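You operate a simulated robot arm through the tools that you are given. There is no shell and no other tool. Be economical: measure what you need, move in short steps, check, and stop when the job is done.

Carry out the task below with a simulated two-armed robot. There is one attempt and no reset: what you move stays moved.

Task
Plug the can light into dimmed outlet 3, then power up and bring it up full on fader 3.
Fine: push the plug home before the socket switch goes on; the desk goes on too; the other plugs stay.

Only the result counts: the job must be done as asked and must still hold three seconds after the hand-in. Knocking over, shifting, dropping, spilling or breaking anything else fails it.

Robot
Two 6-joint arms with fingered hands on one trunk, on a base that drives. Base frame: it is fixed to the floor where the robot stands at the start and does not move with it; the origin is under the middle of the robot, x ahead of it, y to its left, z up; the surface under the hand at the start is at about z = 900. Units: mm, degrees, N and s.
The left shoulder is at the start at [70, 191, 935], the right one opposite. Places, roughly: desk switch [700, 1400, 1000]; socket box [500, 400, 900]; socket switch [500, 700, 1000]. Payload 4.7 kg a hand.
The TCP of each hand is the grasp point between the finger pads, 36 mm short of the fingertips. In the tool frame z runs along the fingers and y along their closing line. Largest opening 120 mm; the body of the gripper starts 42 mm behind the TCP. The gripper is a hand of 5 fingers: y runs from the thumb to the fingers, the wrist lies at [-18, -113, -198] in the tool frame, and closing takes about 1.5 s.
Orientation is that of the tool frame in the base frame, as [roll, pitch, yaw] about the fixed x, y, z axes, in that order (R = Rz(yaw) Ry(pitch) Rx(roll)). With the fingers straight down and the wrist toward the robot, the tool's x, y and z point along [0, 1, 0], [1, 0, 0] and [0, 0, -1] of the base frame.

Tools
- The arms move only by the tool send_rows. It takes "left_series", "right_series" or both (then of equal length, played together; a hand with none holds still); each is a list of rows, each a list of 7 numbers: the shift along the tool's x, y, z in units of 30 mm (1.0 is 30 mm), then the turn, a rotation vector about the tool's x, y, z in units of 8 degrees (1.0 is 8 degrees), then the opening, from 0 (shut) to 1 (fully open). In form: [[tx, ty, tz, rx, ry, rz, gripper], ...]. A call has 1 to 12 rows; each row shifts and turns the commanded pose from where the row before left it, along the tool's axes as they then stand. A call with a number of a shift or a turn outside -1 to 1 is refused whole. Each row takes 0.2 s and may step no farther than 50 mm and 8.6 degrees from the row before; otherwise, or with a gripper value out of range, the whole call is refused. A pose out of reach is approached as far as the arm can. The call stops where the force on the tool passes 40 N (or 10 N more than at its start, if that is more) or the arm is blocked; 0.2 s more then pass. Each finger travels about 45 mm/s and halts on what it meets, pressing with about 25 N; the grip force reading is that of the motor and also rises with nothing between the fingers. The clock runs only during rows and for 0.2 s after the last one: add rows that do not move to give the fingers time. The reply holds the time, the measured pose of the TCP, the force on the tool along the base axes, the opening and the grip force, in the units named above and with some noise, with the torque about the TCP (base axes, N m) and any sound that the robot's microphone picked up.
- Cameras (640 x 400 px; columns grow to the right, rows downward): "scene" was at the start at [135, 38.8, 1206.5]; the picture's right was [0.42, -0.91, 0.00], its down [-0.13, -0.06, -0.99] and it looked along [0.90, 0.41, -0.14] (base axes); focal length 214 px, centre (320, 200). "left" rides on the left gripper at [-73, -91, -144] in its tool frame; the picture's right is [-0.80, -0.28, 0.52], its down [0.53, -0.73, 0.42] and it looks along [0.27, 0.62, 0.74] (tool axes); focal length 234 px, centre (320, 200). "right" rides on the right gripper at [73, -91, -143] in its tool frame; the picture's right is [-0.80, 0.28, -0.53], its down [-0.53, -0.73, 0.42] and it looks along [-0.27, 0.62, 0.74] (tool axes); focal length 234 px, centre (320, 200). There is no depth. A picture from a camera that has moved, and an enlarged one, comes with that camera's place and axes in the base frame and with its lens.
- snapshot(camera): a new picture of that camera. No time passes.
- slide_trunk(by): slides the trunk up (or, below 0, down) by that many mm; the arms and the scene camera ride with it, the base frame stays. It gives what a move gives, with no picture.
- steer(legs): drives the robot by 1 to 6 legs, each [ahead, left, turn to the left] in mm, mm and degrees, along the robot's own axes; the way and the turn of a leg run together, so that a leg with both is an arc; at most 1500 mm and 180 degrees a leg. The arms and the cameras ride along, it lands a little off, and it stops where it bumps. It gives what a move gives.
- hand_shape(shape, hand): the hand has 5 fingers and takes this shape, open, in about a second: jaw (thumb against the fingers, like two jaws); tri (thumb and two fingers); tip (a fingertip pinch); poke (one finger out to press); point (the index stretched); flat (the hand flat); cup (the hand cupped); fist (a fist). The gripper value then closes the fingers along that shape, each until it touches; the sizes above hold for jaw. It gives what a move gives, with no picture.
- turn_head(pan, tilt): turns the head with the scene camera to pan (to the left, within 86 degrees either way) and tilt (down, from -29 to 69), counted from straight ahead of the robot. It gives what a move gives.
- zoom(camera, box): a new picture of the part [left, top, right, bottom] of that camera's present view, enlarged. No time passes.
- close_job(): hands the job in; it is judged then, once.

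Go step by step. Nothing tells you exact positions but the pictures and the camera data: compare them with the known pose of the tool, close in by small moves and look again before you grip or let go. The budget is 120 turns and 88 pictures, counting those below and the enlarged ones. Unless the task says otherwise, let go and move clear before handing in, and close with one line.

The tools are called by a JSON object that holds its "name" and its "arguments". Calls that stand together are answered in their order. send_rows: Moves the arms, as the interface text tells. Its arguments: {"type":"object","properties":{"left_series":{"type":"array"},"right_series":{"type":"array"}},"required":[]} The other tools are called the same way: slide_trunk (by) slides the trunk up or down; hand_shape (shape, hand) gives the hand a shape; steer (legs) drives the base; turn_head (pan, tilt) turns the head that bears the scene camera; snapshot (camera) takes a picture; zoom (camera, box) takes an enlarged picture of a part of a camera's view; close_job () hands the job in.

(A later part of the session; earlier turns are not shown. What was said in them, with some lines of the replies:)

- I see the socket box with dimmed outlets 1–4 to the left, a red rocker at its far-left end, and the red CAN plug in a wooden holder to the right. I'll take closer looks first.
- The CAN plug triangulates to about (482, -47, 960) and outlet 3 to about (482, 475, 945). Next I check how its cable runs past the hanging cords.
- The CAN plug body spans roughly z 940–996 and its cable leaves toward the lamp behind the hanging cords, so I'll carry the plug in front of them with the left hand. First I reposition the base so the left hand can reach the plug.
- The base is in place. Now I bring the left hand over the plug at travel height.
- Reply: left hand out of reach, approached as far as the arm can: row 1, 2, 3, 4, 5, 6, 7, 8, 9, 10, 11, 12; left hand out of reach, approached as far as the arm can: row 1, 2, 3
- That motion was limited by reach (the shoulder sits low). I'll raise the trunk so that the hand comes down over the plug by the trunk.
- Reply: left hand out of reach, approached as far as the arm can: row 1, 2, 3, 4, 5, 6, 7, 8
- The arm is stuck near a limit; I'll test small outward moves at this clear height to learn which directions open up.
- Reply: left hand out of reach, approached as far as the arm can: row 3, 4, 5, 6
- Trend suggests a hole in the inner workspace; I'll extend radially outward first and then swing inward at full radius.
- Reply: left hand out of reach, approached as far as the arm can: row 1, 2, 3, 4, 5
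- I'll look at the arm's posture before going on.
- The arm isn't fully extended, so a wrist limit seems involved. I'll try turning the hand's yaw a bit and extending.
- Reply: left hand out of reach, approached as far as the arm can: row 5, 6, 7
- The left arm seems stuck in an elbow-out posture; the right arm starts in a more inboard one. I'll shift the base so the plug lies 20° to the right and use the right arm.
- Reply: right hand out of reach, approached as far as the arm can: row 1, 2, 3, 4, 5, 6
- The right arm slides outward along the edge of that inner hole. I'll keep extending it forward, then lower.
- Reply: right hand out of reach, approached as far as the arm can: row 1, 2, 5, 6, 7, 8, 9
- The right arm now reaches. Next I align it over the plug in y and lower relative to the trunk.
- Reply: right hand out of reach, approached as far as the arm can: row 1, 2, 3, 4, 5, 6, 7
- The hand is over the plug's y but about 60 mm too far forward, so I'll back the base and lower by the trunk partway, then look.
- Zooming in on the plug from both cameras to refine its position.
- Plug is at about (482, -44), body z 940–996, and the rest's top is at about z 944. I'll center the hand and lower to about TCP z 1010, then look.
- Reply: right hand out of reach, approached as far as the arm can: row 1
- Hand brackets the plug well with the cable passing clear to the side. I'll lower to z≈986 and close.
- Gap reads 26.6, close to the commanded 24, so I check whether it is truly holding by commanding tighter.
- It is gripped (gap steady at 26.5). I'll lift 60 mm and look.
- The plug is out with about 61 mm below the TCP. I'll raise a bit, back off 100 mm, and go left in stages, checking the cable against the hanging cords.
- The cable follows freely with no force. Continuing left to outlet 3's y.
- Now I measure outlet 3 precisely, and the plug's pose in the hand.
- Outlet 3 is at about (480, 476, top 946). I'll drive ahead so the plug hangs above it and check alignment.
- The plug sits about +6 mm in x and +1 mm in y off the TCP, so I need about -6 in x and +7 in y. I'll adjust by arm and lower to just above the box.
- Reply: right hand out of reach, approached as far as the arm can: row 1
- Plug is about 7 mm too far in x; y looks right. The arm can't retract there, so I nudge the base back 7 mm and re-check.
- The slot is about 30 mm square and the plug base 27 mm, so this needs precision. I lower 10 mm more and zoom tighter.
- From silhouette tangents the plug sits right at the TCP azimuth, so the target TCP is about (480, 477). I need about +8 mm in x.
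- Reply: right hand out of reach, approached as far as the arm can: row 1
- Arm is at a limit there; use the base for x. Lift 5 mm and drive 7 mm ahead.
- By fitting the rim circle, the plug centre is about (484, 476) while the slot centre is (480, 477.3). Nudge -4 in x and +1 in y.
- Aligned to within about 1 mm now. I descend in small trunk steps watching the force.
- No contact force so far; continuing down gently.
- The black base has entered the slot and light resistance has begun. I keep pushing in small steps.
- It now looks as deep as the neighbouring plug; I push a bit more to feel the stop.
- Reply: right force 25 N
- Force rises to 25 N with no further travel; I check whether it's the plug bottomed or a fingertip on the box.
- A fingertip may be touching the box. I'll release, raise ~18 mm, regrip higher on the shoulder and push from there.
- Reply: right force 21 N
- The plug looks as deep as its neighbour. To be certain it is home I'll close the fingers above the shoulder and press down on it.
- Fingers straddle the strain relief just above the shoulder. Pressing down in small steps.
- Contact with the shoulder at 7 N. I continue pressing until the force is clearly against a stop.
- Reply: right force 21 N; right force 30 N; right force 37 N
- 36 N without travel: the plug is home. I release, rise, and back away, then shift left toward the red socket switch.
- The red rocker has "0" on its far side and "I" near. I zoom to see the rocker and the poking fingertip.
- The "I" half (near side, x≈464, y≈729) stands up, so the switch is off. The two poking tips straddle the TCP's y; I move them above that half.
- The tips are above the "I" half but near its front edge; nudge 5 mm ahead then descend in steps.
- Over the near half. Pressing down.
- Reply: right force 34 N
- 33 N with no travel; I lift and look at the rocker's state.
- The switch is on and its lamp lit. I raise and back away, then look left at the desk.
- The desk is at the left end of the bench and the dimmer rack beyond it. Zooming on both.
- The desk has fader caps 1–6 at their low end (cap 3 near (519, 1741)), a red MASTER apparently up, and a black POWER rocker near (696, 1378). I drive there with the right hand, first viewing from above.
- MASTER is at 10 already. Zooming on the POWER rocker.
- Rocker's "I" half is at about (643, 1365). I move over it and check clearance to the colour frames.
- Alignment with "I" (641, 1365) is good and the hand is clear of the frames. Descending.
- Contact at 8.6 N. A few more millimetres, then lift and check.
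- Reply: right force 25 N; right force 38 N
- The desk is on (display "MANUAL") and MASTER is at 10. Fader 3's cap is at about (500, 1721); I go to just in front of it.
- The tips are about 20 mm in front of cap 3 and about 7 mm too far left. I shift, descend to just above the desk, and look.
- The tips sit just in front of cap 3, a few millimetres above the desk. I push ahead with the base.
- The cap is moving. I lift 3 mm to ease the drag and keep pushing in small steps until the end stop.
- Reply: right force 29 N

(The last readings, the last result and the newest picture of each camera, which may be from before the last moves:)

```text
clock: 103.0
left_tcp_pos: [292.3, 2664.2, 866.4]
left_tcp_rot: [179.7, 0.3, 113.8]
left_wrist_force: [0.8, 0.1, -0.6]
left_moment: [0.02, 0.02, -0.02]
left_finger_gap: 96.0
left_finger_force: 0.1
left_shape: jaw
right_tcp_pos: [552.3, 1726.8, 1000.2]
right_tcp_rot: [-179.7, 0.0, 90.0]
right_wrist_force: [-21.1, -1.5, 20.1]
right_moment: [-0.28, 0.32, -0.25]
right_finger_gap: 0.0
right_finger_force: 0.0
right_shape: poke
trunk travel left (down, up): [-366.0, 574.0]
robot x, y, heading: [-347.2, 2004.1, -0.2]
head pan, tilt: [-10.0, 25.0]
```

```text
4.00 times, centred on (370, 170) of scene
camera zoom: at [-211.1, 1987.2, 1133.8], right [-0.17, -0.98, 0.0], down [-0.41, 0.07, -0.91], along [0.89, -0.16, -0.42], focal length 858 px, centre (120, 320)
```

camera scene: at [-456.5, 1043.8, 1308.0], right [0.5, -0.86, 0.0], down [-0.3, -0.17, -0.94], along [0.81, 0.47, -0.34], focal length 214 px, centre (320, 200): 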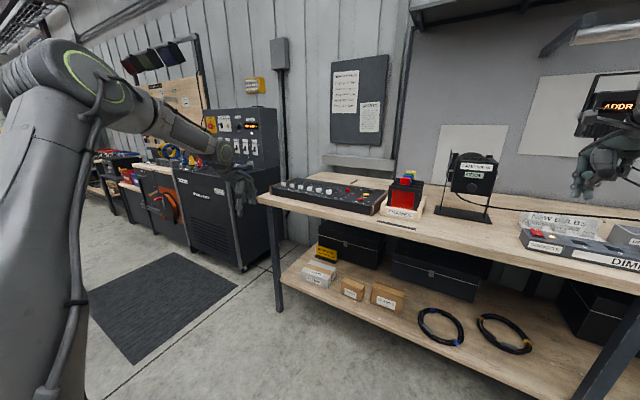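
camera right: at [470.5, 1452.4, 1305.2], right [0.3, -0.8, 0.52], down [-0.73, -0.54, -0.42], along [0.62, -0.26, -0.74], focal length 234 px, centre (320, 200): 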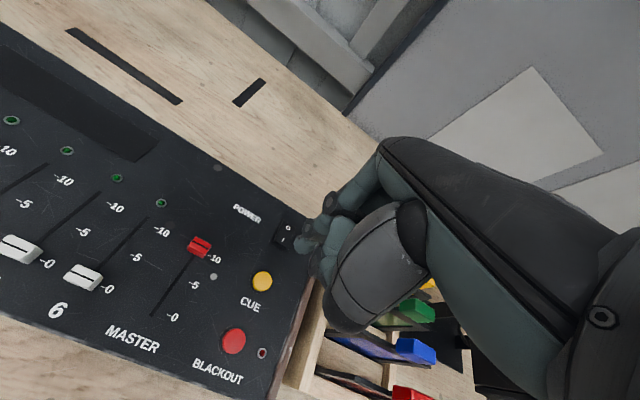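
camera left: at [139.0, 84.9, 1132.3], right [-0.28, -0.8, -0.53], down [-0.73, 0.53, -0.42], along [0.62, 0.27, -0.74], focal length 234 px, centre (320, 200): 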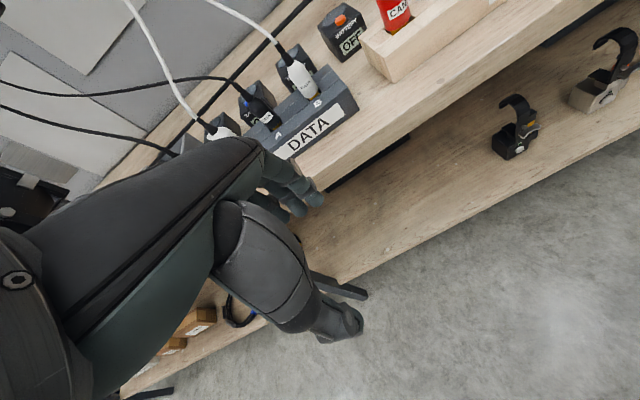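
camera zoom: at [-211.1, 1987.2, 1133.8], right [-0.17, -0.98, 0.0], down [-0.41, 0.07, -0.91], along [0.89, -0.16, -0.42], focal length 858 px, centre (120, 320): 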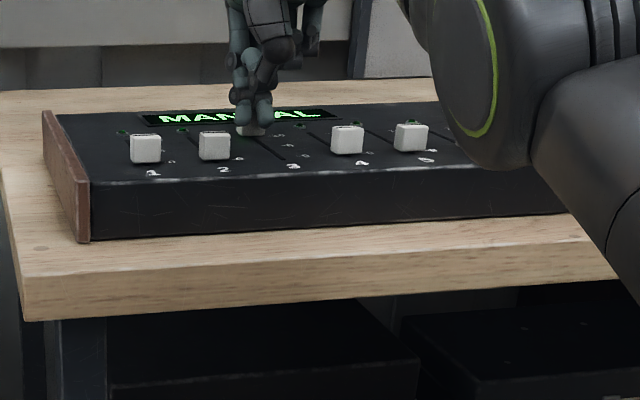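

The cap reached its stop (21 N back, finger starting to ride up). I lift off, back away, and check everything.

{"name": "slide_trunk", "arguments": {"by": 110}}

{"name": "steer", "arguments": {"legs": [[-90, 0, 0]]}}

{"name": "zoom", "arguments": {"camera": "right", "box": [120, 100, 380, 270]}}

{"name": "turn_head", "arguments": {"pan": -35, "tilt": 15}}

{"name": "snapshot", "arguments": {"camera": "scene"}}

```text
clock: 104.5
left_tcp_pos: [296.8, 2663.7, 972.4]
left_tcp_rot: [179.9, 0.1, 113.7]
left_wrist_force: [1.2, -0.1, -0.3]
left_moment: [-0.05, -0.01, -0.02]
left_finger_gap: 96.1
left_finger_force: 0.1
left_shape: jaw
right_tcp_pos: [555.9, 1725.5, 1104.2]
right_tcp_rot: [-179.4, 0.0, 90.0]
right_wrist_force: [0.2, -0.8, -1.5]
right_moment: [-0.01, 0.04, 0.0]
right_finger_gap: 0.0
right_finger_force: 0.2
right_shape: poke
trunk travel left (down, up): [-476.0, 464.0]
robot x, y, heading: [-350.3, 2000.5, -0.4]
head pan, tilt: [-10.0, 25.0]
```

```text
clock: 105.6
left_tcp_pos: [207.8, 2660.6, 973.3]
left_tcp_rot: [179.9, 0.2, 113.7]
left_wrist_force: [0.6, 0.2, 0.2]
left_moment: [0.0, 0.0, -0.01]
left_finger_gap: 96.0
left_finger_force: 0.1
left_shape: jaw
right_tcp_pos: [466.4, 1722.7, 1105.5]
right_tcp_rot: [-179.5, 0.0, 89.8]
right_wrist_force: [-0.3, -0.4, 0.4]
right_moment: [-0.01, 0.02, 0.0]
right_finger_gap: 0.0
right_finger_force: 0.1
right_shape: poke
trunk travel left (down, up): [-476.0, 464.0]
robot x, y, heading: [-437.4, 2002.5, -0.2]
head pan, tilt: [-10.0, 25.0]
```

```text
2.35 times, centred on (250, 185) of right
camera zoom: at [375.4, 1796.5, 1249.8], right [0.28, -0.8, 0.52], down [-0.74, -0.53, -0.42], along [0.61, -0.27, -0.74], focal length 551 px, centre (485, 235)
```

zoom: 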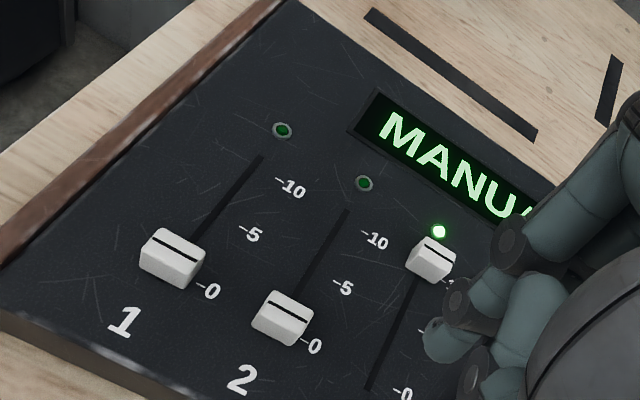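

```text
clock: 106.5
left_tcp_pos: [208.6, 2660.9, 974.2]
left_tcp_rot: [180.0, 0.1, 113.7]
left_wrist_force: [-1.0, 0.6, -0.4]
left_moment: [-0.04, 0.01, -0.01]
left_finger_gap: 96.3
left_finger_force: 0.0
left_shape: jaw
right_tcp_pos: [466.9, 1723.6, 1104.4]
right_tcp_rot: [-179.4, -0.1, 89.9]
right_wrist_force: [0.1, 0.2, -1.0]
right_moment: [0.02, 0.02, 0.03]
right_finger_gap: 0.0
right_finger_force: 0.0
right_shape: poke
trunk travel left (down, up): [-476.0, 464.0]
robot x, y, heading: [-438.1, 2000.5, -0.0]
head pan, tilt: [-35.0, 15.0]
```

```text
7 pictures are left
camera scene: at [-309.5, 1948.7, 1259.1], right [-0.58, -0.82, 0.0], down [-0.21, 0.15, -0.97], along [0.79, -0.56, -0.26], focal length 214 px, centre (320, 200)
```

scene: 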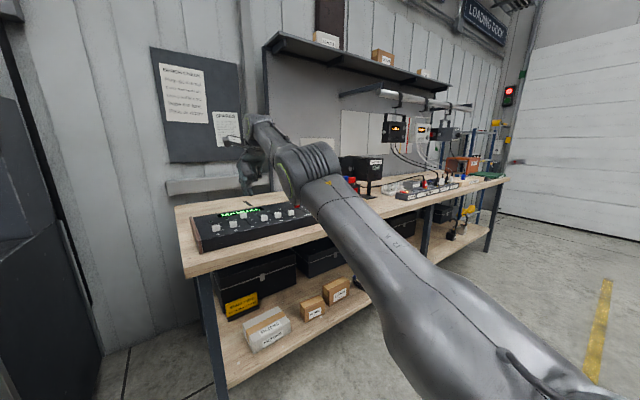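

Fader 3 is at 10 with its lamp lit. I check the can light and, more closely, the desk.

{"name": "zoom", "arguments": {"camera": "scene", "box": [330, 110, 490, 210]}}

{"name": "zoom", "arguments": {"camera": "right", "box": [260, 180, 340, 230]}}

```text
4.00 times, centred on (410, 160) of scene
camera zoom: at [-309.5, 1948.7, 1259.1], right [-0.58, -0.82, 0.0], down [-0.21, 0.15, -0.97], along [0.79, -0.56, -0.26], focal length 858 px, centre (-40, 360)
```

zoom: 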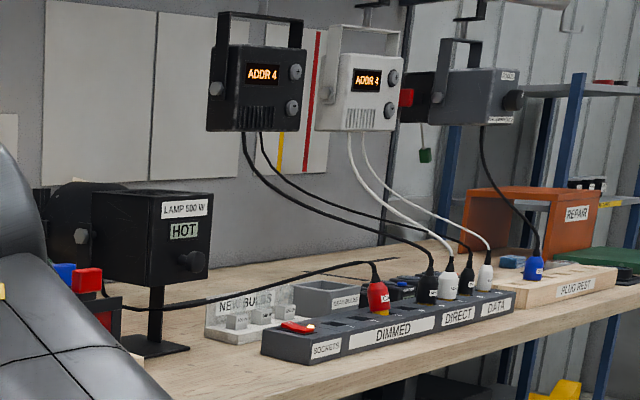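

```text
8.00 times, centred on (300, 205) of right
camera zoom: at [376.4, 1796.7, 1249.1], right [0.28, -0.8, 0.52], down [-0.74, -0.53, -0.42], along [0.61, -0.27, -0.74], focal length 1873 px, centre (480, 160)
```

zoom: 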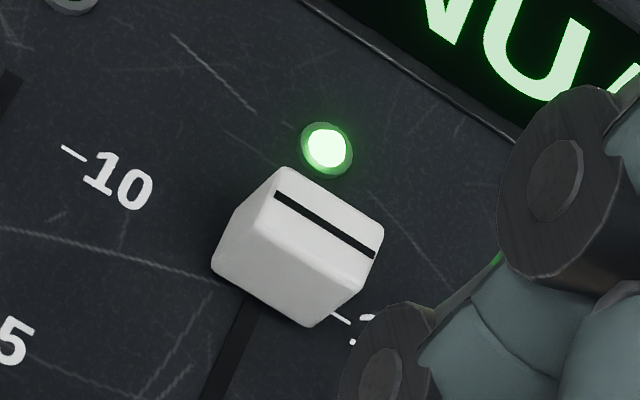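

The lamp now reads HOT, the CAN plug is seated in outlet 3, the cap is aligned with the 10 mark, and everything else is in place. Both hands are clear, so I hand in.

{"name": "close_job", "arguments": {}}

```text
The job is handed in.
```

The can light is plugged into dimmed outlet 3 and pushed home. The socket switch and then the desk were switched on after that, and fader 3 is at full. The lamp reads HOT, and the other plugs look undisturbed.
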